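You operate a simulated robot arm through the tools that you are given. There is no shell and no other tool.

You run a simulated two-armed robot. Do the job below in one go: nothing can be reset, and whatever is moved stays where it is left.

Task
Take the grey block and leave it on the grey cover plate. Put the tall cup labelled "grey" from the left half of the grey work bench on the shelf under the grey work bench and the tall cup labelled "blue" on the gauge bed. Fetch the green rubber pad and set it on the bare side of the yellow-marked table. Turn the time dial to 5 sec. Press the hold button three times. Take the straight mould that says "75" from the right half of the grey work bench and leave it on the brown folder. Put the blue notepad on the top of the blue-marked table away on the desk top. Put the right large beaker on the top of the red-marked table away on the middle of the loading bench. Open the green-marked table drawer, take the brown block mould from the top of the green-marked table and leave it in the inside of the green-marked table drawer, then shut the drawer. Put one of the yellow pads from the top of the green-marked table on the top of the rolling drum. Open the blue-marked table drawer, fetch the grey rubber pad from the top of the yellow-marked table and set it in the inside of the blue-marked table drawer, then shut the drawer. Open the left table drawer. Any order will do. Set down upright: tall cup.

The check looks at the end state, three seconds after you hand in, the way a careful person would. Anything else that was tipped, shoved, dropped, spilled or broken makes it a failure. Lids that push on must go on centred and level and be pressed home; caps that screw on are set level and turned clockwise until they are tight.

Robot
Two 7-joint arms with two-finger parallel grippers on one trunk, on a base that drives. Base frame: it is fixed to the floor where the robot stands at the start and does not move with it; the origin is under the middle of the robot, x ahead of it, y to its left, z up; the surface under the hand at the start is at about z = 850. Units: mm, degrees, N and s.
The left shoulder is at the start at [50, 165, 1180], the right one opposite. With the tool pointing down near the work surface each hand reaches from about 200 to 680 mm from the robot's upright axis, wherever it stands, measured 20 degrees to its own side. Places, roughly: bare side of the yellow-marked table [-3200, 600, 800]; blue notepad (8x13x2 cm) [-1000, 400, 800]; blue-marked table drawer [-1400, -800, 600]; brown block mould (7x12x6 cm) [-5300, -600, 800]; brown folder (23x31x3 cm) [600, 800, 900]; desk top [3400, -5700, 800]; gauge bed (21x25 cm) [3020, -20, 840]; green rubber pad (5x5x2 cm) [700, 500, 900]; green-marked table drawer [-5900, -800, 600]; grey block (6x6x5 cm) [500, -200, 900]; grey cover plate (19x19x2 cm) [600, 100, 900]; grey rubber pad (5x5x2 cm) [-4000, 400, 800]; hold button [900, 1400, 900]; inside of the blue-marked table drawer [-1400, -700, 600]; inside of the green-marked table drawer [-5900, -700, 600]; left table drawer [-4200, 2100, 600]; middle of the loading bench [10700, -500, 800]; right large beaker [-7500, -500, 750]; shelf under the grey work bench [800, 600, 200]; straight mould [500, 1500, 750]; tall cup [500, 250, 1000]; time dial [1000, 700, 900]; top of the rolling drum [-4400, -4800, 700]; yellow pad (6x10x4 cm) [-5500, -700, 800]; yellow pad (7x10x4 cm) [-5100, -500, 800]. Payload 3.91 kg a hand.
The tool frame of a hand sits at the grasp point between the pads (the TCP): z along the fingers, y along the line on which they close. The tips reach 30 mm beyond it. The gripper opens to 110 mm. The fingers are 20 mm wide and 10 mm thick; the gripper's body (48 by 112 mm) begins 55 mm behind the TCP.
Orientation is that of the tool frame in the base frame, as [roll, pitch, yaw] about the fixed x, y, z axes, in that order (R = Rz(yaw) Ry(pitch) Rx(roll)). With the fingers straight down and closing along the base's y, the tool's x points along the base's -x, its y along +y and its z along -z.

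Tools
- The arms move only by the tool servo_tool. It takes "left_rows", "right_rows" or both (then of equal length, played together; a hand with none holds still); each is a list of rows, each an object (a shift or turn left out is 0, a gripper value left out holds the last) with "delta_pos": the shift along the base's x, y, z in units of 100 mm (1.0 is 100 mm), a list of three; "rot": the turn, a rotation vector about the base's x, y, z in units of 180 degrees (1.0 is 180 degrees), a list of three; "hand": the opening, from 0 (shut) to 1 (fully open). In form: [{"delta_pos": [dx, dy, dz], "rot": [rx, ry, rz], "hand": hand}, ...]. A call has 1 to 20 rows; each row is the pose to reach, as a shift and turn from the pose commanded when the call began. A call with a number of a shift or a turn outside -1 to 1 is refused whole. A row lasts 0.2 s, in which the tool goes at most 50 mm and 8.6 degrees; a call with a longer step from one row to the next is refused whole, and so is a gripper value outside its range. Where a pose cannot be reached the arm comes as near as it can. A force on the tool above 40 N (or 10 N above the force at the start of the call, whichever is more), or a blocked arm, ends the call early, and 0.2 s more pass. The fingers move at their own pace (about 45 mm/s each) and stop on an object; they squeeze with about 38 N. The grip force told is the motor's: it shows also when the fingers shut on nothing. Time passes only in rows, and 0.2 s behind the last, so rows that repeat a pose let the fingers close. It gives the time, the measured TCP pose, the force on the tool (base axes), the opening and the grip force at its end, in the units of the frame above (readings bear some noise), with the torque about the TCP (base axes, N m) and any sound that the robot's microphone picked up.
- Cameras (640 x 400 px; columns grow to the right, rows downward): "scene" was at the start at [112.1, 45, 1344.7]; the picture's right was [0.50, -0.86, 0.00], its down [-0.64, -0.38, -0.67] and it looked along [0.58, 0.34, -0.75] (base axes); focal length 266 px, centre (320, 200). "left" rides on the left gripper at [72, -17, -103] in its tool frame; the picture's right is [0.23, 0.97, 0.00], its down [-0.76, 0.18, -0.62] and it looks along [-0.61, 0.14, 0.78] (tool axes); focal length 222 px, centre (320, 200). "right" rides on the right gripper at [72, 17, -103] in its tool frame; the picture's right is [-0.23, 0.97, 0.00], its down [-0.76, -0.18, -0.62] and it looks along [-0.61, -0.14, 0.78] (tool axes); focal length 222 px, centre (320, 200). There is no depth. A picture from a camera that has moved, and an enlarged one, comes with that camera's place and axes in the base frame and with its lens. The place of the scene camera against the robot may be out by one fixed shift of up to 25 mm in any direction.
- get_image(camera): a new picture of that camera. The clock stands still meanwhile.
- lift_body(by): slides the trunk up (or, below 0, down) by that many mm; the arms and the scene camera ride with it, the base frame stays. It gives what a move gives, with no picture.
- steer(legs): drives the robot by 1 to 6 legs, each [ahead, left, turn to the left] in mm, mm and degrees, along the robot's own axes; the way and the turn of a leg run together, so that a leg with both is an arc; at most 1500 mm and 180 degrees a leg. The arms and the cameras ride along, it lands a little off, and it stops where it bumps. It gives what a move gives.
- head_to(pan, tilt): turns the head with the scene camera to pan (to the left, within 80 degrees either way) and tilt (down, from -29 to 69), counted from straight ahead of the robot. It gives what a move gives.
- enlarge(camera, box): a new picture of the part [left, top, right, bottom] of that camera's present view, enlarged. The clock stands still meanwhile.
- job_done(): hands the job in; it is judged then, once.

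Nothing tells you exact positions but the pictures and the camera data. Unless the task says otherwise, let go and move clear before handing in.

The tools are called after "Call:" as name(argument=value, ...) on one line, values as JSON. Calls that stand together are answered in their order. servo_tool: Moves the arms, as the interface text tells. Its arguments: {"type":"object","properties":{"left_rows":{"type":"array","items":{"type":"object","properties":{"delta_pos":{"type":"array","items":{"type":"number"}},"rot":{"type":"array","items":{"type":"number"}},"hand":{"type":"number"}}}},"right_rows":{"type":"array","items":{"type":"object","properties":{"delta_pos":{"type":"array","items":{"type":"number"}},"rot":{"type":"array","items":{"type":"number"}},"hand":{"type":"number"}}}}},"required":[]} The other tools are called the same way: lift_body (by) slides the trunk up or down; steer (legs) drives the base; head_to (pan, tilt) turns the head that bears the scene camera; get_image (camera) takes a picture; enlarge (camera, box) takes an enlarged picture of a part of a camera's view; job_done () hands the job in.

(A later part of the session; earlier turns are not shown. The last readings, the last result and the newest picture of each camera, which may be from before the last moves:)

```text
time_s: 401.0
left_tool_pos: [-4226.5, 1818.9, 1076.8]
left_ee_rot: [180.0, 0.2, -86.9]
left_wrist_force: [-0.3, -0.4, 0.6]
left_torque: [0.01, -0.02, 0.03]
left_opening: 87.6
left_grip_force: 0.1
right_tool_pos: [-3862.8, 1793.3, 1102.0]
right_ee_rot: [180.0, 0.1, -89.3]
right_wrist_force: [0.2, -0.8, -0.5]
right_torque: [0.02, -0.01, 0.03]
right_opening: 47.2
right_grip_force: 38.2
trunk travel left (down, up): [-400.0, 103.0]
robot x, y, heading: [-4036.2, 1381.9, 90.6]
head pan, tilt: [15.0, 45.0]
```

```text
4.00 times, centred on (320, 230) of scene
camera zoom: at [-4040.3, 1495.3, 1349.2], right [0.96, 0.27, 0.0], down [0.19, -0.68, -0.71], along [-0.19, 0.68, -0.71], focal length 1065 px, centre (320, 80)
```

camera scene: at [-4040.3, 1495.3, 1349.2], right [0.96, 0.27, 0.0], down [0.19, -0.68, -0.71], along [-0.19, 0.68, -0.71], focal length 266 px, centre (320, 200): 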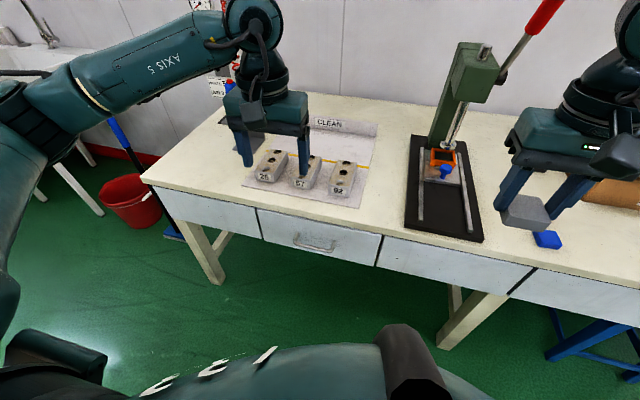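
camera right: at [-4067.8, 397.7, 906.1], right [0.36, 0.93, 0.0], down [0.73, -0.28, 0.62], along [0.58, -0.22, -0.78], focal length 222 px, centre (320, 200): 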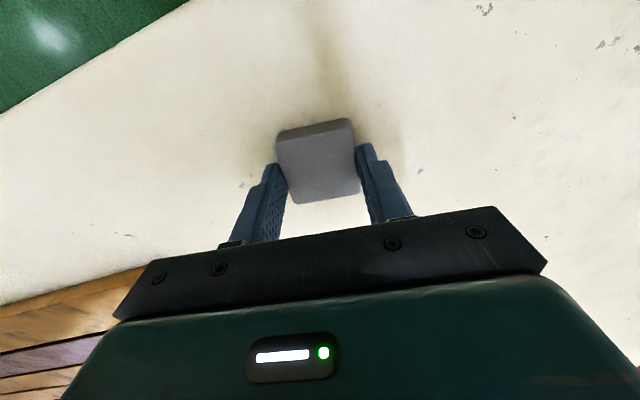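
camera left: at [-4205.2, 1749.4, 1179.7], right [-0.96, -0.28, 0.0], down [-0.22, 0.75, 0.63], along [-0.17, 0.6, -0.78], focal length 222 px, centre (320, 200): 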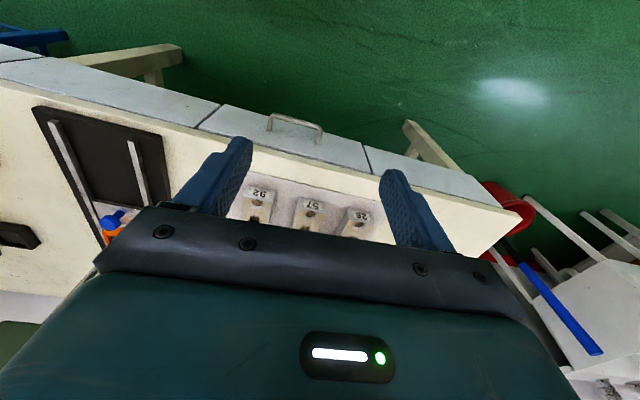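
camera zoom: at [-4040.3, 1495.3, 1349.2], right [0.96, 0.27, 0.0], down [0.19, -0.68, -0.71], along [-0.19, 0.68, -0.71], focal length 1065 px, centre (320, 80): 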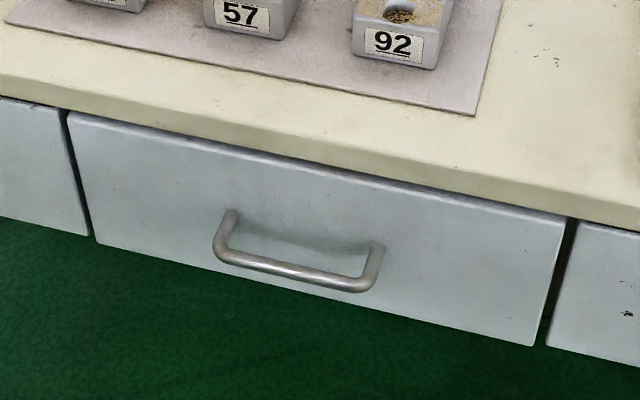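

Bar is at y≈1942, z≈656 with a 34 mm gap behind it. Bring the left hand down in steps, tilted 15°, with two finger prongs set to go behind the bar.

Call:
servo_tool(left_rows=[{"delta_pos": [0.1, 0.08, -0.3], "rot": [0, 0, -0.017], "hand": 0.45}, {"delta_pos": [0.2, 0.16, -0.6], "rot": [0, 0, -0.017], "hand": 0.45}, {"delta_pos": [0.27, 0.2, -0.85], "rot": [0, 0, -0.017], "hand": 0.45}, {"delta_pos": [0.27, 0.2, -1.0], "rot": [0, 0, -0.017], "hand": 0.45}])

Call:
servo_tool(left_rows=[{"delta_pos": [0, 0.1, -0.3], "rot": [0.028, 0, 0]}, {"delta_pos": [0, 0.2, -0.6], "rot": [0.056, 0, 0]}, {"delta_pos": [0, 0.3, -0.9], "rot": [0.0833, 0, 0]}, {"delta_pos": [0, 0.3, -1.0], "rot": [0.0833, 0, 0]}])

Call:
get_image(camera="left")

Call:
get_image(camera="scene")

```text
time_s: 402.0
left_tool_pos: [-4198.3, 1839.0, 975.7]
left_ee_rot: [-179.9, 0.4, -89.9]
left_wrist_force: [0.6, 0.1, 0.1]
left_torque: [-0.02, 0.0, 0.01]
left_opening: 49.3
left_grip_force: 0.1
right_tool_pos: [-3861.8, 1794.1, 1103.2]
right_ee_rot: [179.9, -0.1, -89.2]
right_wrist_force: [-0.2, -0.2, -1.3]
right_torque: [0.04, -0.03, -0.04]
right_opening: 47.1
right_grip_force: 38.3
trunk travel left (down, up): [-400.0, 103.0]
robot x, y, heading: [-4033.2, 1381.4, 90.5]
head pan, tilt: [15.0, 45.0]
```

```text
time_s: 403.0
left_tool_pos: [-4200.3, 1869.4, 877.1]
left_ee_rot: [180.0, 15.2, -90.0]
left_wrist_force: [1.2, 0.1, 0.6]
left_torque: [0.0, 0.03, -0.02]
left_opening: 49.8
left_grip_force: 0.0
right_tool_pos: [-3860.8, 1794.0, 1101.2]
right_ee_rot: [180.0, 0.0, -89.3]
right_wrist_force: [-0.1, 0.0, -0.5]
right_torque: [-0.02, -0.01, -0.03]
right_opening: 47.2
right_grip_force: 38.0
trunk travel left (down, up): [-400.0, 103.0]
robot x, y, heading: [-4034.3, 1381.8, 90.5]
head pan, tilt: [15.0, 45.0]
```

```text
taken
camera left: at [-4182.3, 1773.0, 957.7], right [-0.97, -0.22, -0.06], down [-0.18, 0.57, 0.8], along [-0.14, 0.79, -0.59], focal length 222 px, centre (320, 200)
```

left: 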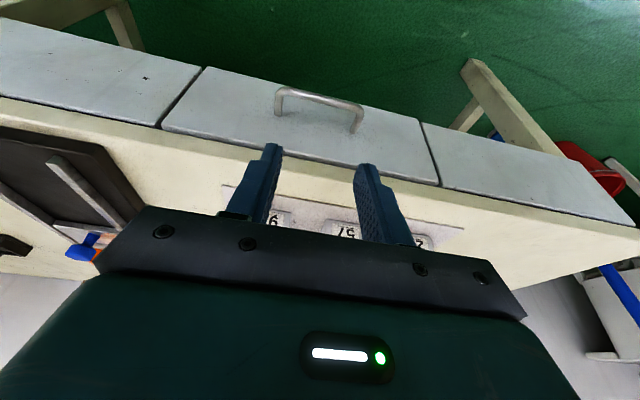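

```text
taken
camera scene: at [-4040.3, 1495.3, 1349.2], right [0.96, 0.27, 0.0], down [0.19, -0.68, -0.71], along [-0.19, 0.68, -0.71], focal length 266 px, centre (320, 200)
```

scene: 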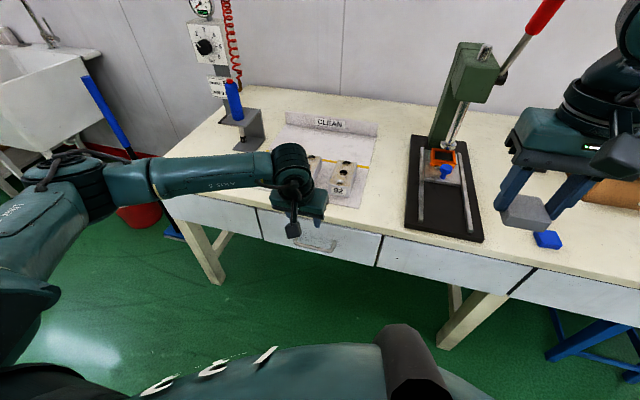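

Call:
servo_tool(left_rows=[{"delta_pos": [0, 0.19, -0.33]}, {"delta_pos": [0, 0.38, -0.67]}, {"delta_pos": [0, 0.57, -1.0]}])

Call:
enlarge(camera="left", box=[200, 60, 440, 220])

Call:
enlarge(camera="scene", box=[220, 130, 400, 280])

```text
time_s: 403.8
left_tool_pos: [-4198.7, 1927.5, 775.1]
left_ee_rot: [-180.0, 15.2, -90.0]
left_wrist_force: [0.4, -0.3, 0.0]
left_torque: [-0.01, -0.02, -0.02]
left_opening: 49.5
left_grip_force: 0.0
right_tool_pos: [-3861.3, 1794.5, 1102.5]
right_ee_rot: [179.9, -0.1, -89.3]
right_wrist_force: [0.2, 0.4, 0.2]
right_torque: [0.06, -0.02, 0.02]
right_opening: 47.2
right_grip_force: 38.0
trunk travel left (down, up): [-400.0, 103.0]
robot x, y, heading: [-4035.2, 1383.1, 90.6]
head pan, tilt: [15.0, 45.0]
```

```text
2.50 times, centred on (320, 140) of left
camera zoom: at [-4181.5, 1830.4, 856.7], right [-0.97, -0.22, -0.06], down [-0.18, 0.57, 0.8], along [-0.14, 0.79, -0.6], focal length 555 px, centre (320, 350)
```

zoom: 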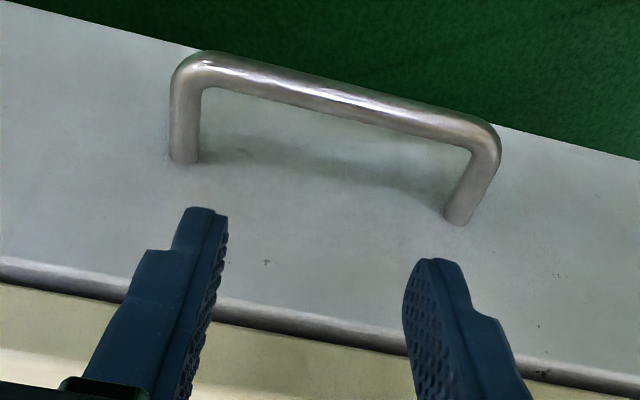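

```text
2.67 times, centred on (310, 205) of scene
camera zoom: at [-4040.3, 1495.6, 1349.2], right [0.96, 0.27, 0.0], down [0.19, -0.68, -0.71], along [-0.19, 0.68, -0.71], focal length 710 px, centre (347, 187)
```

zoom: 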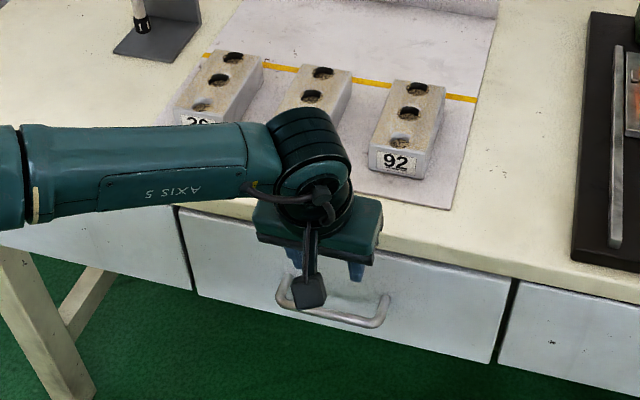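

Prongs line up between the posts. Insert behind the bar.

Call:
servo_tool(left_rows=[{"delta_pos": [0, 0.05, -0.05]}, {"delta_pos": [0, 0.15, -0.4]}, {"delta_pos": [0, 0.22, -0.65]}, {"delta_pos": [0, 0.26, -0.8]}])

Call:
enlarge(camera="left", box=[200, 60, 440, 220])

```text
time_s: 404.8
left_tool_pos: [-4198.0, 1953.1, 694.8]
left_ee_rot: [-179.9, 15.2, -89.9]
left_wrist_force: [0.4, -0.4, 0.4]
left_torque: [0.02, 0.0, -0.01]
left_opening: 49.6
left_grip_force: 0.1
right_tool_pos: [-3860.7, 1793.4, 1102.9]
right_ee_rot: [179.9, 0.0, -89.2]
right_wrist_force: [-0.7, -0.6, -1.0]
right_torque: [0.01, 0.01, 0.0]
right_opening: 47.3
right_grip_force: 38.0
trunk travel left (down, up): [-400.0, 103.0]
robot x, y, heading: [-4035.9, 1380.2, 90.4]
head pan, tilt: [15.0, 45.0]
```

```text
2.50 times, centred on (320, 140) of left
camera zoom: at [-4181.4, 1857.2, 776.2], right [-0.97, -0.22, -0.06], down [-0.18, 0.57, 0.8], along [-0.14, 0.79, -0.59], focal length 555 px, centre (320, 350)
```

zoom: 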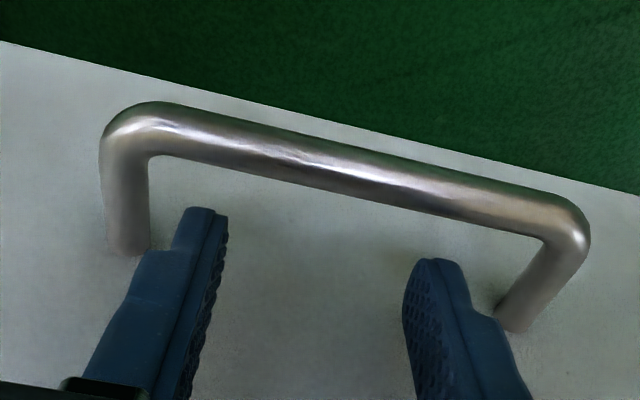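

Call:
servo_tool(left_rows=[{"delta_pos": [0, 0.02, -0.07]}, {"delta_pos": [0, 0.04, -0.14]}, {"delta_pos": [0, 0.055, -0.2]}, {"delta_pos": [0, 0.06, -0.24]}])

Call:
enlarge(camera="left", box=[200, 60, 440, 220])

```text
time_s: 405.6
left_tool_pos: [-4197.0, 1953.6, 675.9]
left_ee_rot: [179.9, 14.9, -90.1]
left_wrist_force: [1.2, -10.8, 3.1]
left_torque: [0.84, 0.08, 0.04]
left_opening: 49.6
left_grip_force: 0.0
right_tool_pos: [-3862.6, 1792.3, 1102.3]
right_ee_rot: [179.9, 0.1, -89.3]
right_wrist_force: [-0.3, -0.2, -0.8]
right_torque: [-0.03, 0.02, -0.03]
right_opening: 47.2
right_grip_force: 38.6
trunk travel left (down, up): [-400.0, 103.0]
robot x, y, heading: [-4030.0, 1381.4, 90.6]
head pan, tilt: [15.0, 45.0]
stopped in row 4 (left hand): the force on the tool passed its limit at 43 N (the readings are from after the stop); the commanded pose is now the measured one
```

```text
2.50 times, centred on (320, 140) of left
camera zoom: at [-4180.4, 1858.2, 757.9], right [-0.97, -0.22, -0.06], down [-0.18, 0.58, 0.8], along [-0.14, 0.79, -0.6], focal length 555 px, centre (320, 350)
```

zoom: 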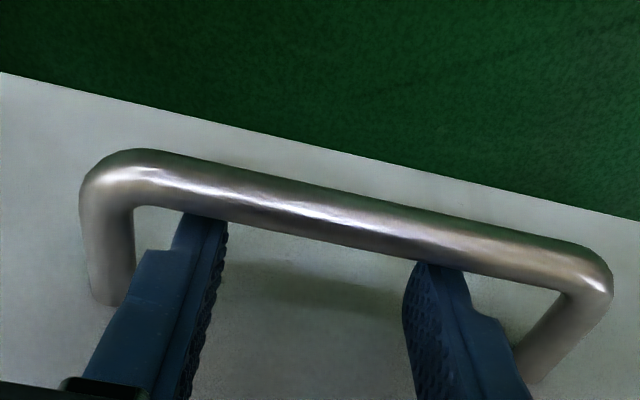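

The prongs are behind the bar (just touching the drawer front). Now pull.

Call:
servo_tool(left_rows=[{"delta_pos": [0, -0.05, 0]}, {"delta_pos": [0, -0.12, 0]}, {"delta_pos": [0, -0.22, 0]}, {"delta_pos": [0, -0.35, 0]}, {"delta_pos": [0, -0.5, 0]}])

Call:
get_image(camera="scene")

Call:
enlarge(camera="left", box=[200, 60, 440, 220])

```text
time_s: 406.9
left_tool_pos: [-4198.8, 1903.8, 675.9]
left_ee_rot: [-180.0, 14.9, -90.1]
left_wrist_force: [0.3, -0.3, 0.1]
left_torque: [-0.01, 0.0, 0.01]
left_opening: 49.4
left_grip_force: 0.1
right_tool_pos: [-3861.4, 1792.1, 1102.5]
right_ee_rot: [180.0, 0.0, -89.2]
right_wrist_force: [0.2, 0.8, 0.0]
right_torque: [-0.01, 0.02, -0.04]
right_opening: 47.2
right_grip_force: 38.1
trunk travel left (down, up): [-400.0, 103.0]
robot x, y, heading: [-4034.5, 1384.0, 90.6]
head pan, tilt: [15.0, 45.0]
```

```text
taken
camera scene: at [-4040.6, 1494.6, 1349.2], right [0.96, 0.27, 0.0], down [0.19, -0.68, -0.71], along [-0.19, 0.68, -0.71], focal length 266 px, centre (320, 200)
```

scene: 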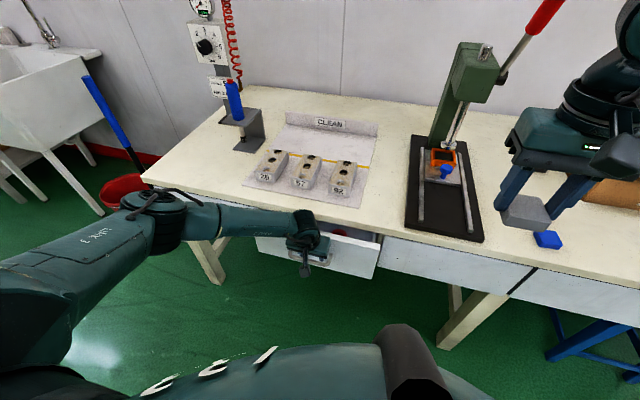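

```text
2.50 times, centred on (320, 140) of left
camera zoom: at [-4181.4, 1809.2, 758.5], right [-0.97, -0.22, -0.06], down [-0.18, 0.57, 0.8], along [-0.14, 0.79, -0.6], focal length 555 px, centre (320, 350)
```

zoom: 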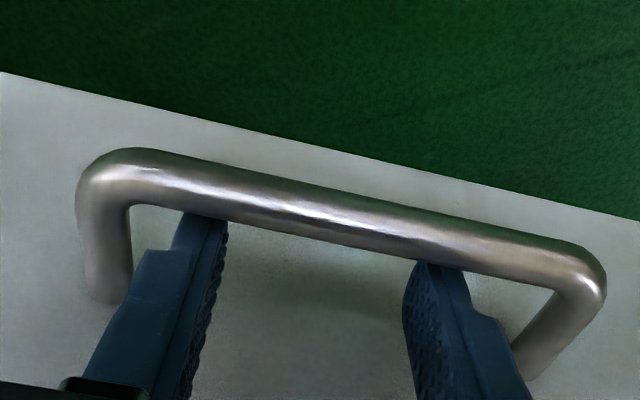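

The drawer slides out with the hand. Continue pulling.

Call:
servo_tool(left_rows=[{"delta_pos": [0, -0.2, 0]}, {"delta_pos": [0, -0.4, 0]}, {"delta_pos": [0, -0.6, 0]}, {"delta_pos": [0, -0.8, 0]}, {"delta_pos": [0, -1.0, 0]}])

Call:
steer(legs=[[-100, 0, 0]])

Call:
get_image(camera="scene")

```text
time_s: 408.1
left_tool_pos: [-4198.1, 1804.7, 674.9]
left_ee_rot: [179.9, 15.0, -90.0]
left_wrist_force: [-0.4, 0.6, 1.3]
left_torque: [-0.02, 0.01, -0.04]
left_opening: 49.3
left_grip_force: 0.1
right_tool_pos: [-3861.9, 1792.6, 1101.9]
right_ee_rot: [180.0, 0.0, -89.2]
right_wrist_force: [-0.7, 0.6, -0.3]
right_torque: [0.0, 0.01, 0.0]
right_opening: 47.5
right_grip_force: 37.9
trunk travel left (down, up): [-400.0, 103.0]
robot x, y, heading: [-4030.7, 1378.6, 90.5]
head pan, tilt: [15.0, 45.0]
```

```text
time_s: 409.2
left_tool_pos: [-4195.8, 1706.4, 676.5]
left_ee_rot: [-180.0, 15.2, -90.0]
left_wrist_force: [-0.2, -0.8, 0.5]
left_torque: [-0.01, 0.0, 0.04]
left_opening: 49.6
left_grip_force: 0.1
right_tool_pos: [-3860.2, 1695.7, 1102.2]
right_ee_rot: [180.0, 0.0, -89.2]
right_wrist_force: [-0.3, -0.6, -0.2]
right_torque: [0.01, 0.0, 0.03]
right_opening: 47.2
right_grip_force: 38.0
trunk travel left (down, up): [-400.0, 103.0]
robot x, y, heading: [-4033.3, 1282.8, 90.9]
head pan, tilt: [15.0, 45.0]
```

```text
taken
camera scene: at [-4039.2, 1395.9, 1349.3], right [0.96, 0.27, 0.0], down [0.19, -0.68, -0.71], along [-0.19, 0.68, -0.71], focal length 266 px, centre (320, 200)
```

scene: 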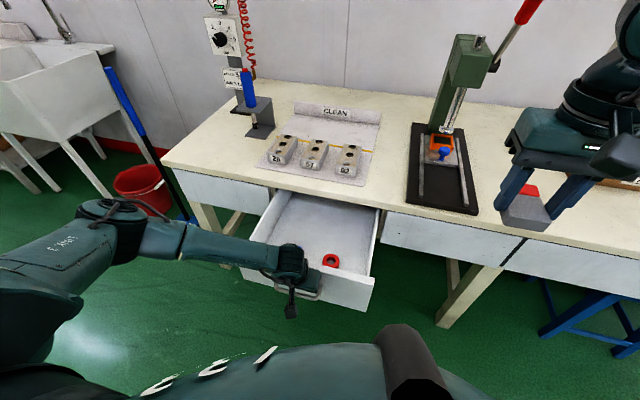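

Drawer is open about 250 mm. A bit more gentle pull to see whether it's at its stop.

Call:
servo_tool(left_rows=[{"delta_pos": [0, -0.1, 0]}, {"delta_pos": [0, -0.2, 0]}, {"delta_pos": [0, -0.3, 0]}, {"delta_pos": [0, -0.4, 0]}])

Call:
get_image(camera="scene")

Call:
enlarge(camera="left", box=[200, 60, 440, 220])

```text
time_s: 410.2
left_tool_pos: [-4196.6, 1667.0, 674.9]
left_ee_rot: [-180.0, 14.9, -90.1]
left_wrist_force: [-0.6, 0.3, 0.5]
left_torque: [0.0, 0.0, 0.03]
left_opening: 49.5
left_grip_force: 0.0
right_tool_pos: [-3860.4, 1694.7, 1101.9]
right_ee_rot: [180.0, 0.0, -89.2]
right_wrist_force: [-0.6, -0.3, -0.3]
right_torque: [-0.05, -0.02, 0.02]
right_opening: 47.3
right_grip_force: 38.2
trunk travel left (down, up): [-400.0, 103.0]
robot x, y, heading: [-4030.5, 1284.5, 90.9]
head pan, tilt: [15.0, 45.0]
```

```text
taken
camera scene: at [-4039.2, 1396.6, 1349.2], right [0.96, 0.27, 0.0], down [0.19, -0.68, -0.71], along [-0.19, 0.68, -0.71], focal length 266 px, centre (320, 200)
```

scene: 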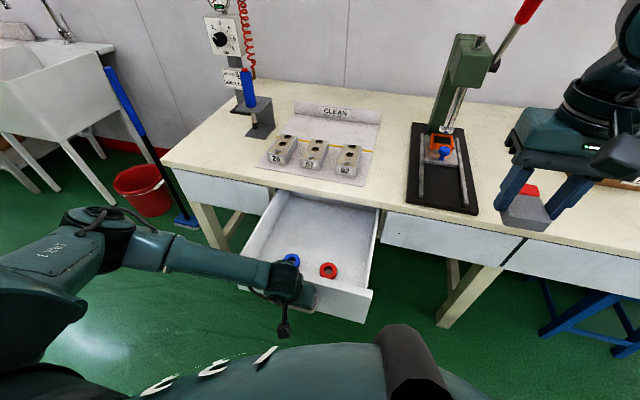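

```text
2.50 times, centred on (320, 140) of left
camera zoom: at [-4179.0, 1570.8, 757.5], right [-0.97, -0.22, -0.06], down [-0.18, 0.57, 0.8], along [-0.14, 0.79, -0.6], focal length 555 px, centre (320, 350)
```

zoom: 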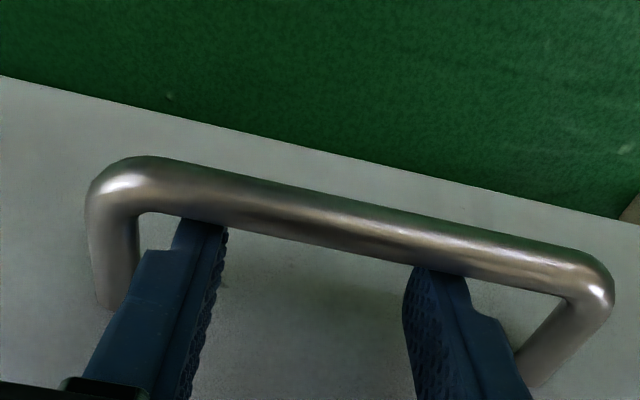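

Call:
servo_tool(left_rows=[{"delta_pos": [0, -0.1, 0]}, {"delta_pos": [0, -0.2, 0]}, {"delta_pos": [0, -0.3, 0]}, {"delta_pos": [0, -0.4, 0]}, {"delta_pos": [0, -0.5, 0]}])

Call:
get_image(camera="scene")

```text
time_s: 411.1
left_tool_pos: [-4198.1, 1648.5, 680.8]
left_ee_rot: [179.9, 16.9, -89.5]
left_wrist_force: [-0.3, 2.5, -0.6]
left_torque: [0.05, -0.03, 0.07]
left_opening: 49.6
left_grip_force: 0.1
right_tool_pos: [-3860.1, 1694.6, 1101.3]
right_ee_rot: [-180.0, 0.0, -89.3]
right_wrist_force: [-0.6, 0.4, -0.1]
right_torque: [0.02, 0.0, -0.01]
right_opening: 47.2
right_grip_force: 38.0
trunk travel left (down, up): [-400.0, 103.0]
robot x, y, heading: [-4029.9, 1283.9, 90.8]
head pan, tilt: [15.0, 45.0]
stopped in row 4 (left hand): the force on the tool passed its limit at 46 N (the readings are from after the stop); the commanded pose is now the measured one
```

```text
taken
camera scene: at [-4039.1, 1396.5, 1349.4], right [0.96, 0.27, 0.0], down [0.19, -0.68, -0.71], along [-0.19, 0.68, -0.71], focal length 266 px, centre (320, 200)
```

scene: 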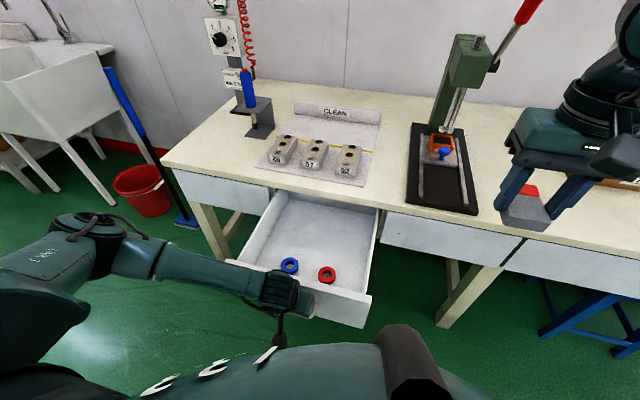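

End stop reached – the drawer is fully open. Withdraw the fingers upward along their axis.

Call:
servo_tool(left_rows=[{"delta_pos": [0, 0.08, 0]}, {"delta_pos": [0, 0.06, 0.1]}, {"delta_pos": [0, 0.01, 0.3]}, {"delta_pos": [0, -0.07, 0.6]}, {"delta_pos": [0, -0.17, 0.97]}])

Call:
servo_tool(left_rows=[{"delta_pos": [0, 0, 0.3], "rot": [-0.028, 0, 0]}, {"delta_pos": [0, 0, 0.6], "rot": [-0.056, 0, 0]}, {"delta_pos": [0, 0, 1.0], "rot": [-0.09, 0, 0]}])

Call:
servo_tool(left_rows=[{"delta_pos": [0, 0, 0.3]}, {"delta_pos": [0, 0, 0.6]}, {"delta_pos": [0, 0, 1.0]}])

Call:
get_image(camera="scene")

```text
time_s: 412.3
left_tool_pos: [-4196.3, 1630.4, 777.1]
left_ee_rot: [179.9, 16.6, -89.5]
left_wrist_force: [0.3, -1.0, 0.7]
left_torque: [0.06, 0.01, 0.02]
left_opening: 49.6
left_grip_force: 0.1
right_tool_pos: [-3860.0, 1695.7, 1102.1]
right_ee_rot: [180.0, 0.0, -89.2]
right_wrist_force: [0.3, 0.4, -0.8]
right_torque: [-0.02, -0.01, -0.01]
right_opening: 47.4
right_grip_force: 37.7
trunk travel left (down, up): [-400.0, 103.0]
robot x, y, heading: [-4030.6, 1285.4, 90.8]
head pan, tilt: [15.0, 45.0]
```

```text
time_s: 413.1
left_tool_pos: [-4197.7, 1632.3, 878.4]
left_ee_rot: [179.9, 0.3, -89.6]
left_wrist_force: [0.1, 0.4, 0.0]
left_torque: [0.0, -0.02, 0.02]
left_opening: 49.4
left_grip_force: 0.0
right_tool_pos: [-3859.2, 1695.5, 1102.3]
right_ee_rot: [180.0, 0.0, -89.3]
right_wrist_force: [-0.9, 0.6, -0.7]
right_torque: [0.04, -0.01, -0.01]
right_opening: 47.2
right_grip_force: 37.5
trunk travel left (down, up): [-400.0, 103.0]
robot x, y, heading: [-4030.5, 1283.2, 90.9]
head pan, tilt: [15.0, 45.0]
```

```text
time_s: 413.9
left_tool_pos: [-4196.1, 1630.7, 978.7]
left_ee_rot: [179.8, 0.4, -89.6]
left_wrist_force: [0.3, 0.9, -0.3]
left_torque: [0.0, 0.02, 0.02]
left_opening: 49.3
left_grip_force: 0.1
right_tool_pos: [-3860.6, 1695.2, 1101.6]
right_ee_rot: [179.9, -0.1, -89.3]
right_wrist_force: [0.0, -0.2, -0.9]
right_torque: [-0.01, 0.01, 0.0]
right_opening: 47.1
right_grip_force: 38.5
trunk travel left (down, up): [-400.0, 103.0]
robot x, y, heading: [-4030.5, 1284.2, 91.0]
head pan, tilt: [15.0, 45.0]
```

```text
taken
camera scene: at [-4038.9, 1397.2, 1349.2], right [0.96, 0.27, 0.0], down [0.19, -0.68, -0.71], along [-0.19, 0.68, -0.71], focal length 266 px, centre (320, 200)
```

scene: 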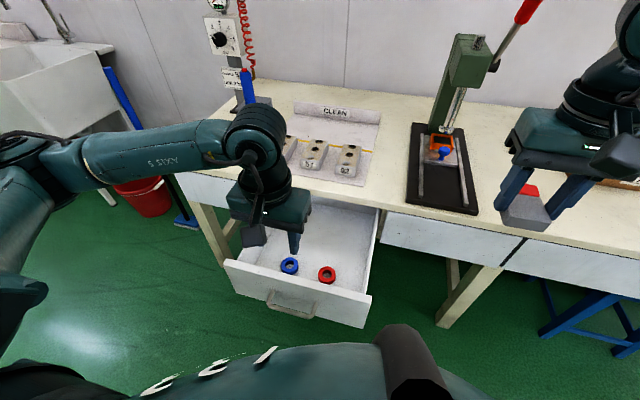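

Left table drawer is open. Now drive through the gap between the yellow- and green-marked tables to the −y aisle.

Call:
servo_tool(left_rows=[{"delta_pos": [0, 0, 0.4]}, {"delta_pos": [0, 0, 0.8]}, {"delta_pos": [0, 0, 1.0]}])

Call:
steer(legs=[[0, -550, 0]])

```text
time_s: 414.7
left_tool_pos: [-4197.0, 1629.7, 1078.9]
left_ee_rot: [179.8, 0.4, -89.7]
left_wrist_force: [0.6, 0.0, 0.4]
left_torque: [-0.04, 0.0, 0.02]
left_opening: 49.3
left_grip_force: 0.1
right_tool_pos: [-3859.8, 1695.5, 1101.6]
right_ee_rot: [-179.9, 0.1, -89.3]
right_wrist_force: [0.5, 0.4, -1.4]
right_torque: [0.01, 0.01, 0.0]
right_opening: 47.4
right_grip_force: 38.1
trunk travel left (down, up): [-400.0, 103.0]
robot x, y, heading: [-4030.9, 1278.3, 90.8]
head pan, tilt: [15.0, 45.0]
```

```text
time_s: 420.0
left_tool_pos: [-3650.1, 1638.6, 1078.8]
left_ee_rot: [179.8, 0.3, -88.8]
left_wrist_force: [0.4, -0.1, 0.5]
left_torque: [0.0, 0.01, 0.01]
left_opening: 49.5
left_grip_force: 0.0
right_tool_pos: [-3315.1, 1709.6, 1101.9]
right_ee_rot: [180.0, 0.0, -88.4]
right_wrist_force: [-0.7, -0.3, -1.1]
right_torque: [0.01, -0.02, -0.03]
right_opening: 47.1
right_grip_force: 37.9
trunk travel left (down, up): [-400.0, 103.0]
robot x, y, heading: [-3483.3, 1295.3, 91.5]
head pan, tilt: [15.0, 45.0]
```

I strafed the wrong way (no harm done). Turn and drive to the gap at x≈−4580.

Call:
steer(legs=[[0, 0, 88.5], [1100, 0, 0], [0, 0, 90]])

Call:
head_to(pan=0, tilt=25)

Call:
get_image(camera="scene")

```text
time_s: 433.3
left_tool_pos: [-4423.2, 948.8, 1078.1]
left_ee_rot: [179.7, 0.4, 88.8]
left_wrist_force: [0.2, -0.1, -1.0]
left_torque: [0.03, -0.01, -0.01]
left_opening: 49.6
left_grip_force: 0.0
right_tool_pos: [-4760.7, 892.5, 1101.3]
right_ee_rot: [-180.0, -0.2, 89.1]
right_wrist_force: [0.4, -0.3, -0.8]
right_torque: [0.01, 0.0, 0.02]
right_opening: 47.4
right_grip_force: 38.2
trunk travel left (down, up): [-400.0, 103.0]
robot x, y, heading: [-4577.5, 1297.9, -91.0]
head pan, tilt: [15.0, 45.0]
```

```text
time_s: 434.1
left_tool_pos: [-4422.2, 949.4, 1078.2]
left_ee_rot: [179.8, 0.3, 88.8]
left_wrist_force: [-0.7, 0.6, -0.1]
left_torque: [-0.02, -0.02, -0.03]
left_opening: 49.4
left_grip_force: 0.0
right_tool_pos: [-4761.8, 892.5, 1102.6]
right_ee_rot: [180.0, 0.0, 89.1]
right_wrist_force: [-0.2, 0.1, -1.0]
right_torque: [-0.01, 0.0, -0.03]
right_opening: 47.3
right_grip_force: 38.0
trunk travel left (down, up): [-400.0, 103.0]
robot x, y, heading: [-4579.6, 1298.6, -90.9]
head pan, tilt: [0.0, 25.0]
```

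```text
taken
camera scene: at [-4564.5, 1183.3, 1379.7], right [-1.0, 0.01, 0.0], down [0.01, 0.42, -0.91], along [-0.01, -0.91, -0.42], focal length 266 px, centre (320, 200)
```

scene: 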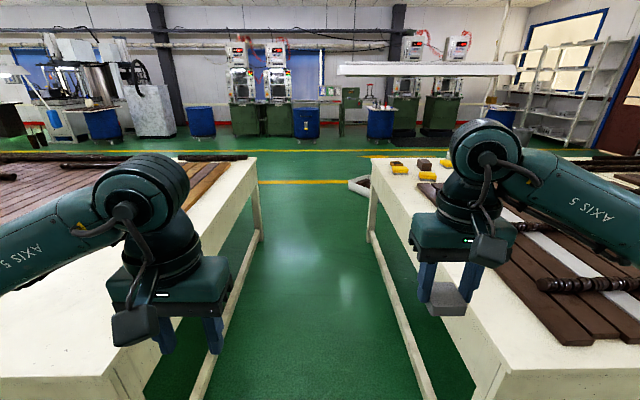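

The gap is clear (≈900 mm). Drive straight through it.

Call:
steer(legs=[[0, 28, 0.9], [1400, 0, 0]])

Call:
get_image(camera="scene")

```text
time_s: 441.6
left_tool_pos: [-4358.5, -444.1, 1079.1]
left_ee_rot: [179.9, 0.4, 91.4]
left_wrist_force: [0.2, -0.4, -0.3]
left_torque: [0.01, 0.01, 0.0]
left_opening: 49.3
left_grip_force: 0.0
right_tool_pos: [-4694.6, -514.4, 1102.1]
right_ee_rot: [-179.9, 0.1, 91.7]
right_wrist_force: [0.4, 0.4, -0.1]
right_torque: [0.0, -0.01, -0.02]
right_opening: 47.3
right_grip_force: 37.7
trunk travel left (down, up): [-400.0, 103.0]
robot x, y, heading: [-4528.9, -99.8, -88.8]
head pan, tilt: [0.0, 25.0]
```

```text
taken
camera scene: at [-4510.7, -216.5, 1379.8], right [-1.0, -0.03, 0.0], down [-0.01, 0.42, -0.91], along [0.03, -0.91, -0.42], focal length 266 px, centre (320, 200)
```

scene: 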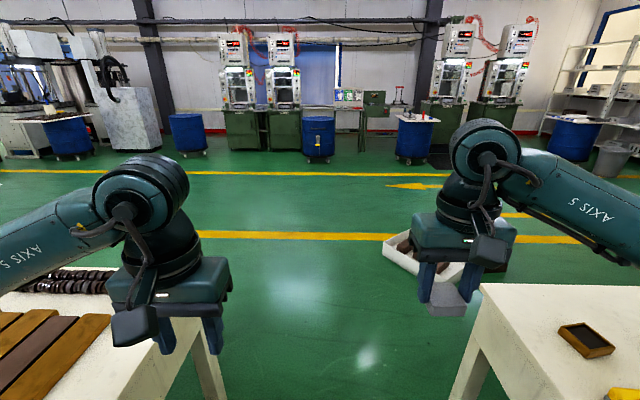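

I'm in the gap; the brown block mould is at about [−5143, −666] on the green-marked table corner. A white tray lies on the floor in the −y aisle. Look at it more carefully before going on.

Call:
steer(legs=[[400, 0, -1.2]])

Call:
head_to(pan=-40, tilt=30)

Call:
get_image(camera="scene")

Call:
head_to(pan=-75, tilt=30)

Call:
get_image(camera="scene")

```text
time_s: 444.1
left_tool_pos: [-4362.2, -844.5, 1077.3]
left_ee_rot: [179.9, 0.3, 89.7]
left_wrist_force: [-0.3, 0.2, -0.7]
left_torque: [-0.03, 0.02, 0.0]
left_opening: 49.3
left_grip_force: 0.0
right_tool_pos: [-4698.9, -905.9, 1101.0]
right_ee_rot: [-180.0, 0.0, 90.2]
right_wrist_force: [0.4, -0.5, -1.4]
right_torque: [0.02, 0.0, -0.02]
right_opening: 47.1
right_grip_force: 37.9
trunk travel left (down, up): [-400.0, 103.0]
robot x, y, heading: [-4523.5, -498.7, -90.0]
head pan, tilt: [0.0, 25.0]
```

```text
time_s: 445.2
left_tool_pos: [-4358.9, -844.6, 1078.3]
left_ee_rot: [179.8, 0.4, 90.0]
left_wrist_force: [-0.9, -0.8, 0.6]
left_torque: [-0.01, 0.03, 0.03]
left_opening: 49.6
left_grip_force: 0.1
right_tool_pos: [-4698.2, -906.0, 1102.5]
right_ee_rot: [-179.9, -0.1, 90.3]
right_wrist_force: [-0.4, -0.2, -0.8]
right_torque: [0.02, 0.0, -0.02]
right_opening: 47.4
right_grip_force: 37.7
trunk travel left (down, up): [-400.0, 103.0]
robot x, y, heading: [-4523.6, -497.0, -89.6]
head pan, tilt: [-40.0, 30.0]
```

```text
taken
camera scene: at [-4565.6, -590.0, 1371.9], right [-0.77, 0.64, 0.0], down [0.32, 0.38, -0.87], along [-0.55, -0.67, -0.5], focal length 266 px, centre (320, 200)
```

scene: 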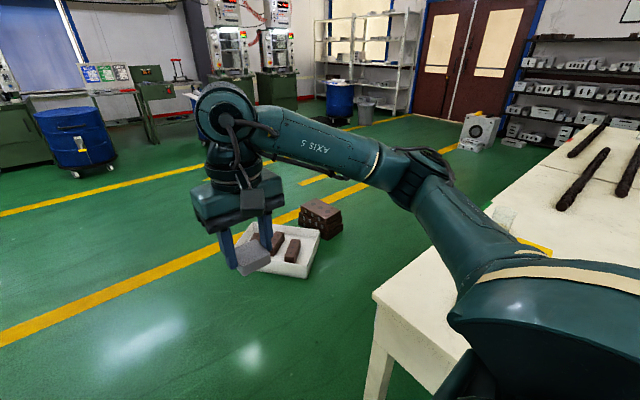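

```text
time_s: 446.2
left_tool_pos: [-4361.2, -843.7, 1077.8]
left_ee_rot: [179.8, 0.4, 89.8]
left_wrist_force: [0.2, 0.1, -0.4]
left_torque: [0.03, 0.01, -0.01]
left_opening: 49.3
left_grip_force: 0.0
right_tool_pos: [-4697.5, -906.5, 1101.6]
right_ee_rot: [-179.9, 0.0, 90.2]
right_wrist_force: [-0.1, 0.1, -0.3]
right_torque: [-0.03, -0.01, -0.01]
right_opening: 47.2
right_grip_force: 37.7
trunk travel left (down, up): [-400.0, 103.0]
robot x, y, heading: [-4521.8, -495.3, -89.5]
head pan, tilt: [-75.0, 30.0]
```

```text
taken
camera scene: at [-4595.0, -544.2, 1371.8], right [-0.26, 0.96, 0.0], down [0.48, 0.13, -0.87], along [-0.84, -0.23, -0.5], focal length 266 px, centre (320, 200)
```

scene: 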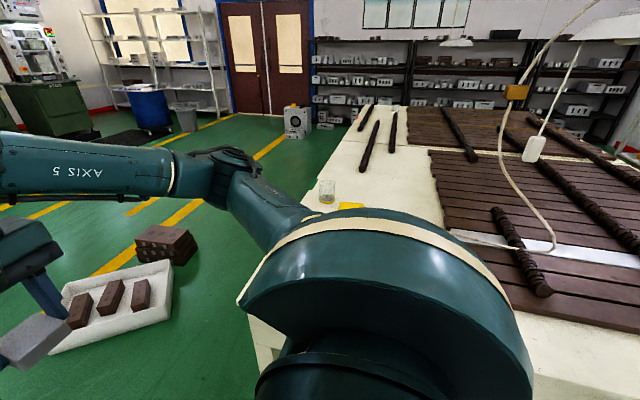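

The tray and a brick pile narrow the lane by the green table. I'll do the blue-marked drawer first (its lane is open) so both hands are free for the green one.

Call:
steer(legs=[[950, 0, 0], [0, 0, 90], [1500, 0, 0], [1450, 0, 0], [0, 0, 90]])

Call:
head_to(pan=0, tilt=35)

Call:
get_image(camera="scene")

```text
time_s: 472.6
left_tool_pos: [-1756.1, -1004.2, 1078.5]
left_ee_rot: [179.9, 0.4, -89.1]
left_wrist_force: [0.0, 0.3, 0.0]
left_torque: [0.02, 0.0, 0.01]
left_opening: 49.6
left_grip_force: 0.1
right_tool_pos: [-1421.7, -935.3, 1101.3]
right_ee_rot: [179.9, 0.0, -88.7]
right_wrist_force: [-1.3, 0.0, -0.3]
right_torque: [0.01, 0.03, 0.05]
right_opening: 47.4
right_grip_force: 38.2
trunk travel left (down, up): [-400.0, 103.0]
robot x, y, heading: [-1587.5, -1347.3, 91.2]
head pan, tilt: [-75.0, 30.0]
```

```text
time_s: 474.1
left_tool_pos: [-1756.7, -1003.5, 1078.2]
left_ee_rot: [179.8, 0.4, -89.1]
left_wrist_force: [-0.3, 0.6, -0.2]
left_torque: [0.0, -0.01, 0.0]
left_opening: 49.6
left_grip_force: 0.0
right_tool_pos: [-1421.1, -935.5, 1101.8]
right_ee_rot: [-179.9, 0.0, -88.8]
right_wrist_force: [-0.3, 0.1, 0.0]
right_torque: [-0.01, 0.0, 0.01]
right_opening: 47.2
right_grip_force: 38.0
trunk travel left (down, up): [-400.0, 103.0]
robot x, y, heading: [-1589.7, -1346.5, 91.2]
head pan, tilt: [0.0, 35.0]
```

```text
taken
camera scene: at [-1576.7, -1224.9, 1364.1], right [1.0, 0.02, 0.0], down [0.01, -0.57, -0.82], along [-0.02, 0.82, -0.57], focal length 266 px, centre (320, 200)
```

scene: 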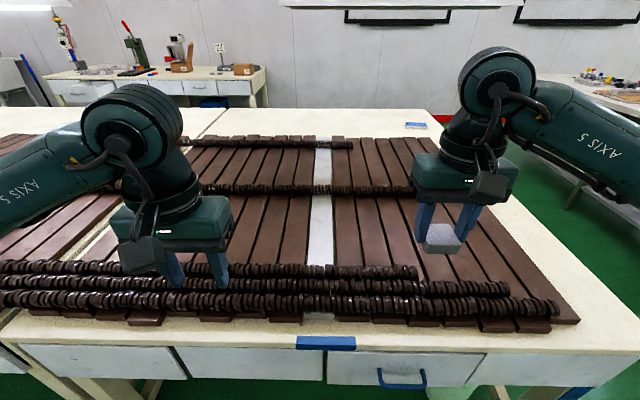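

The blue-marked table: the drawer with the blue handle is at about x=−1401. Strafe right so the left hand faces it.

Call:
steer(legs=[[0, -355, -1.2]])

Call:
head_to(pan=20, tilt=45)

Call:
get_image(camera="scene")

Call:
get_image(camera="left")

```text
time_s: 477.8
left_tool_pos: [-1400.5, -996.5, 1078.6]
left_ee_rot: [179.9, 0.5, -89.8]
left_wrist_force: [-0.3, 0.8, -0.8]
left_torque: [-0.01, 0.02, 0.05]
left_opening: 49.5
left_grip_force: 0.0
right_tool_pos: [-1062.9, -932.2, 1102.9]
right_ee_rot: [179.9, 0.1, -89.5]
right_wrist_force: [0.3, 0.7, -0.7]
right_torque: [0.0, 0.0, -0.03]
right_opening: 47.6
right_grip_force: 37.8
trunk travel left (down, up): [-400.0, 103.0]
robot x, y, heading: [-1236.5, -1340.9, 90.3]
head pan, tilt: [0.0, 35.0]
```

```text
time_s: 478.6
left_tool_pos: [-1401.0, -996.0, 1078.5]
left_ee_rot: [179.9, 0.4, -89.9]
left_wrist_force: [0.1, -0.6, -0.2]
left_torque: [0.0, 0.0, -0.01]
left_opening: 49.1
left_grip_force: 0.1
right_tool_pos: [-1063.5, -931.0, 1102.1]
right_ee_rot: [-180.0, 0.0, -89.4]
right_wrist_force: [1.0, -0.9, -1.2]
right_torque: [0.01, 0.01, 0.0]
right_opening: 47.0
right_grip_force: 37.9
trunk travel left (down, up): [-400.0, 103.0]
robot x, y, heading: [-1237.8, -1344.7, 90.4]
head pan, tilt: [20.0, 45.0]
```

```text
taken
camera scene: at [-1250.9, -1231.4, 1349.3], right [0.94, 0.35, 0.0], down [0.25, -0.66, -0.71], along [-0.25, 0.66, -0.71], focal length 266 px, centre (320, 200)
```

scene: 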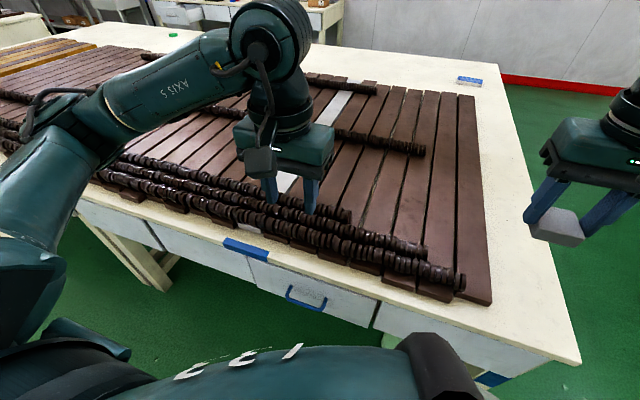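

```text
taken
camera left: at [-1382.8, -1067.6, 1182.1], right [-0.97, -0.23, 0.0], down [-0.18, 0.76, 0.63], along [-0.15, 0.61, -0.78], focal length 222 px, centre (320, 200)
```

left: 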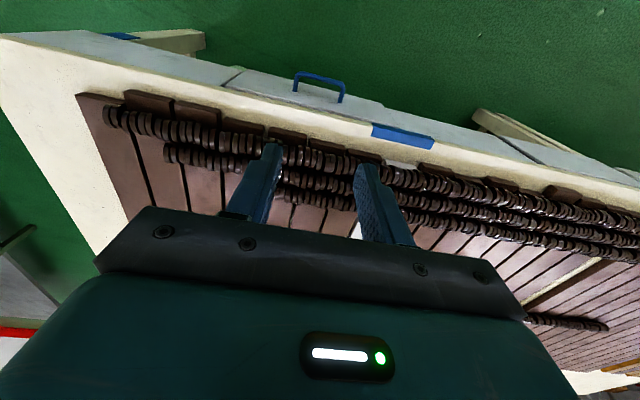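

Call:
enlarge(camera="left", box=[220, 50, 400, 150])

Call:
enlarge(camera="scene", box=[220, 210, 400, 330])

```text
3.56 times, centred on (310, 100) of left
camera zoom: at [-1382.8, -1067.6, 1182.1], right [-0.97, -0.23, 0.0], down [-0.18, 0.76, 0.63], along [-0.15, 0.61, -0.78], focal length 790 px, centre (356, 556)
```

zoom: 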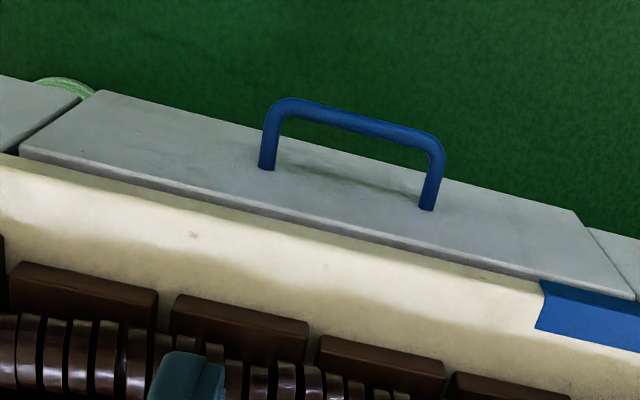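

```text
3.33 times, centred on (310, 270) of scene
camera zoom: at [-1250.9, -1231.4, 1349.3], right [0.94, 0.35, 0.0], down [0.25, -0.66, -0.71], along [-0.25, 0.66, -0.71], focal length 887 px, centre (353, -33)
```

zoom: 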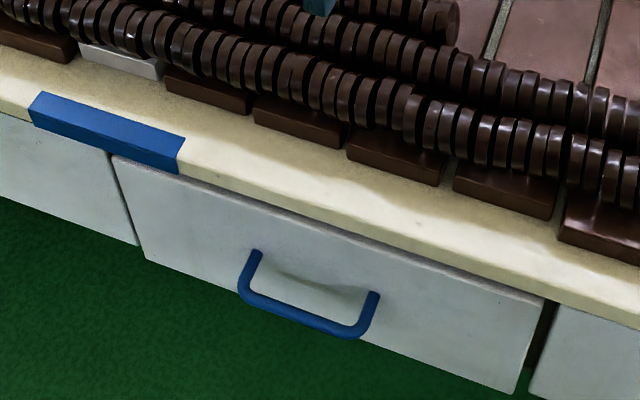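

The blue handle's bar is about y≈−981, z≈678, x −1455…−1352. Back up 100 mm and bring the left hand down, tilted 15°, as before.

Call:
steer(legs=[[-100, 0, -0.3]])

Call:
servo_tool(left_rows=[{"delta_pos": [-0.02, 0.1, -0.35]}, {"delta_pos": [-0.02, 0.2, -0.7]}, {"delta_pos": [-0.02, 0.2, -1.0]}])

Call:
servo_tool(left_rows=[{"delta_pos": [0, 0.05, -0.3], "rot": [0.028, 0, 0]}, {"delta_pos": [0, 0.1, -0.6], "rot": [0.056, 0, 0]}, {"delta_pos": [0, 0.1, -1.0], "rot": [0.0833, 0, 0]}])

Call:
get_image(camera="left")

Call:
enlarge(camera="left", box=[220, 20, 400, 150])

```text
time_s: 479.7
left_tool_pos: [-1398.0, -1096.7, 1078.8]
left_ee_rot: [179.9, 0.5, -90.2]
left_wrist_force: [0.3, 0.4, 0.7]
left_torque: [0.01, -0.03, -0.01]
left_opening: 49.6
left_grip_force: 0.0
right_tool_pos: [-1061.8, -1034.1, 1101.4]
right_ee_rot: [179.9, 0.0, -89.8]
right_wrist_force: [-0.4, -0.3, -0.1]
right_torque: [0.07, 0.01, -0.03]
right_opening: 47.1
right_grip_force: 38.4
trunk travel left (down, up): [-400.0, 103.0]
robot x, y, heading: [-1237.9, -1443.3, 90.2]
head pan, tilt: [20.0, 45.0]
```

```text
time_s: 480.5
left_tool_pos: [-1400.0, -1075.4, 979.1]
left_ee_rot: [179.8, 0.6, -90.0]
left_wrist_force: [0.2, -0.6, -0.3]
left_torque: [-0.01, -0.03, -0.05]
left_opening: 49.5
left_grip_force: 0.1
right_tool_pos: [-1062.1, -1033.4, 1102.2]
right_ee_rot: [179.9, 0.0, -89.8]
right_wrist_force: [0.4, 0.1, 0.6]
right_torque: [0.02, 0.01, -0.01]
right_opening: 47.1
right_grip_force: 38.0
trunk travel left (down, up): [-400.0, 103.0]
robot x, y, heading: [-1236.7, -1443.8, 90.5]
head pan, tilt: [20.0, 45.0]
```

```text
time_s: 481.3
left_tool_pos: [-1400.6, -1062.7, 878.7]
left_ee_rot: [179.8, 15.5, -90.0]
left_wrist_force: [0.2, -0.2, 0.1]
left_torque: [0.0, 0.03, 0.02]
left_opening: 49.3
left_grip_force: 0.0
right_tool_pos: [-1061.0, -1033.5, 1102.1]
right_ee_rot: [179.9, 0.0, -89.8]
right_wrist_force: [-0.8, 0.5, -0.7]
right_torque: [-0.01, 0.02, -0.02]
right_opening: 47.5
right_grip_force: 38.2
trunk travel left (down, up): [-400.0, 103.0]
robot x, y, heading: [-1234.0, -1447.8, 90.1]
head pan, tilt: [20.0, 45.0]
```

```text
taken
camera left: at [-1383.3, -1160.6, 959.5], right [-0.97, -0.22, -0.06], down [-0.17, 0.57, 0.8], along [-0.14, 0.79, -0.59], focal length 222 px, centre (320, 200)
```

left: 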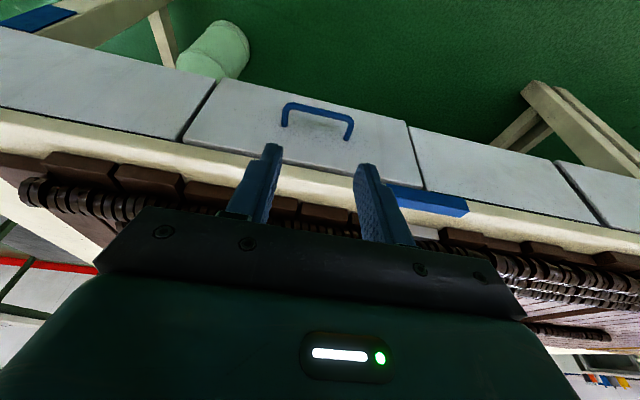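

```text
3.08 times, centred on (310, 85) of left
camera zoom: at [-1383.3, -1160.6, 959.5], right [-0.97, -0.22, -0.06], down [-0.17, 0.57, 0.8], along [-0.14, 0.79, -0.59], focal length 684 px, centre (351, 554)
```

zoom: 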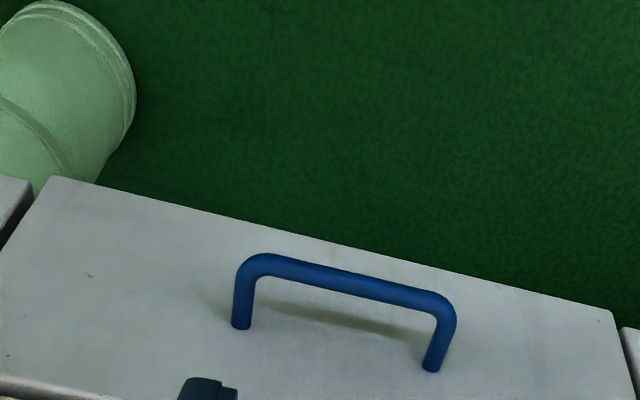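

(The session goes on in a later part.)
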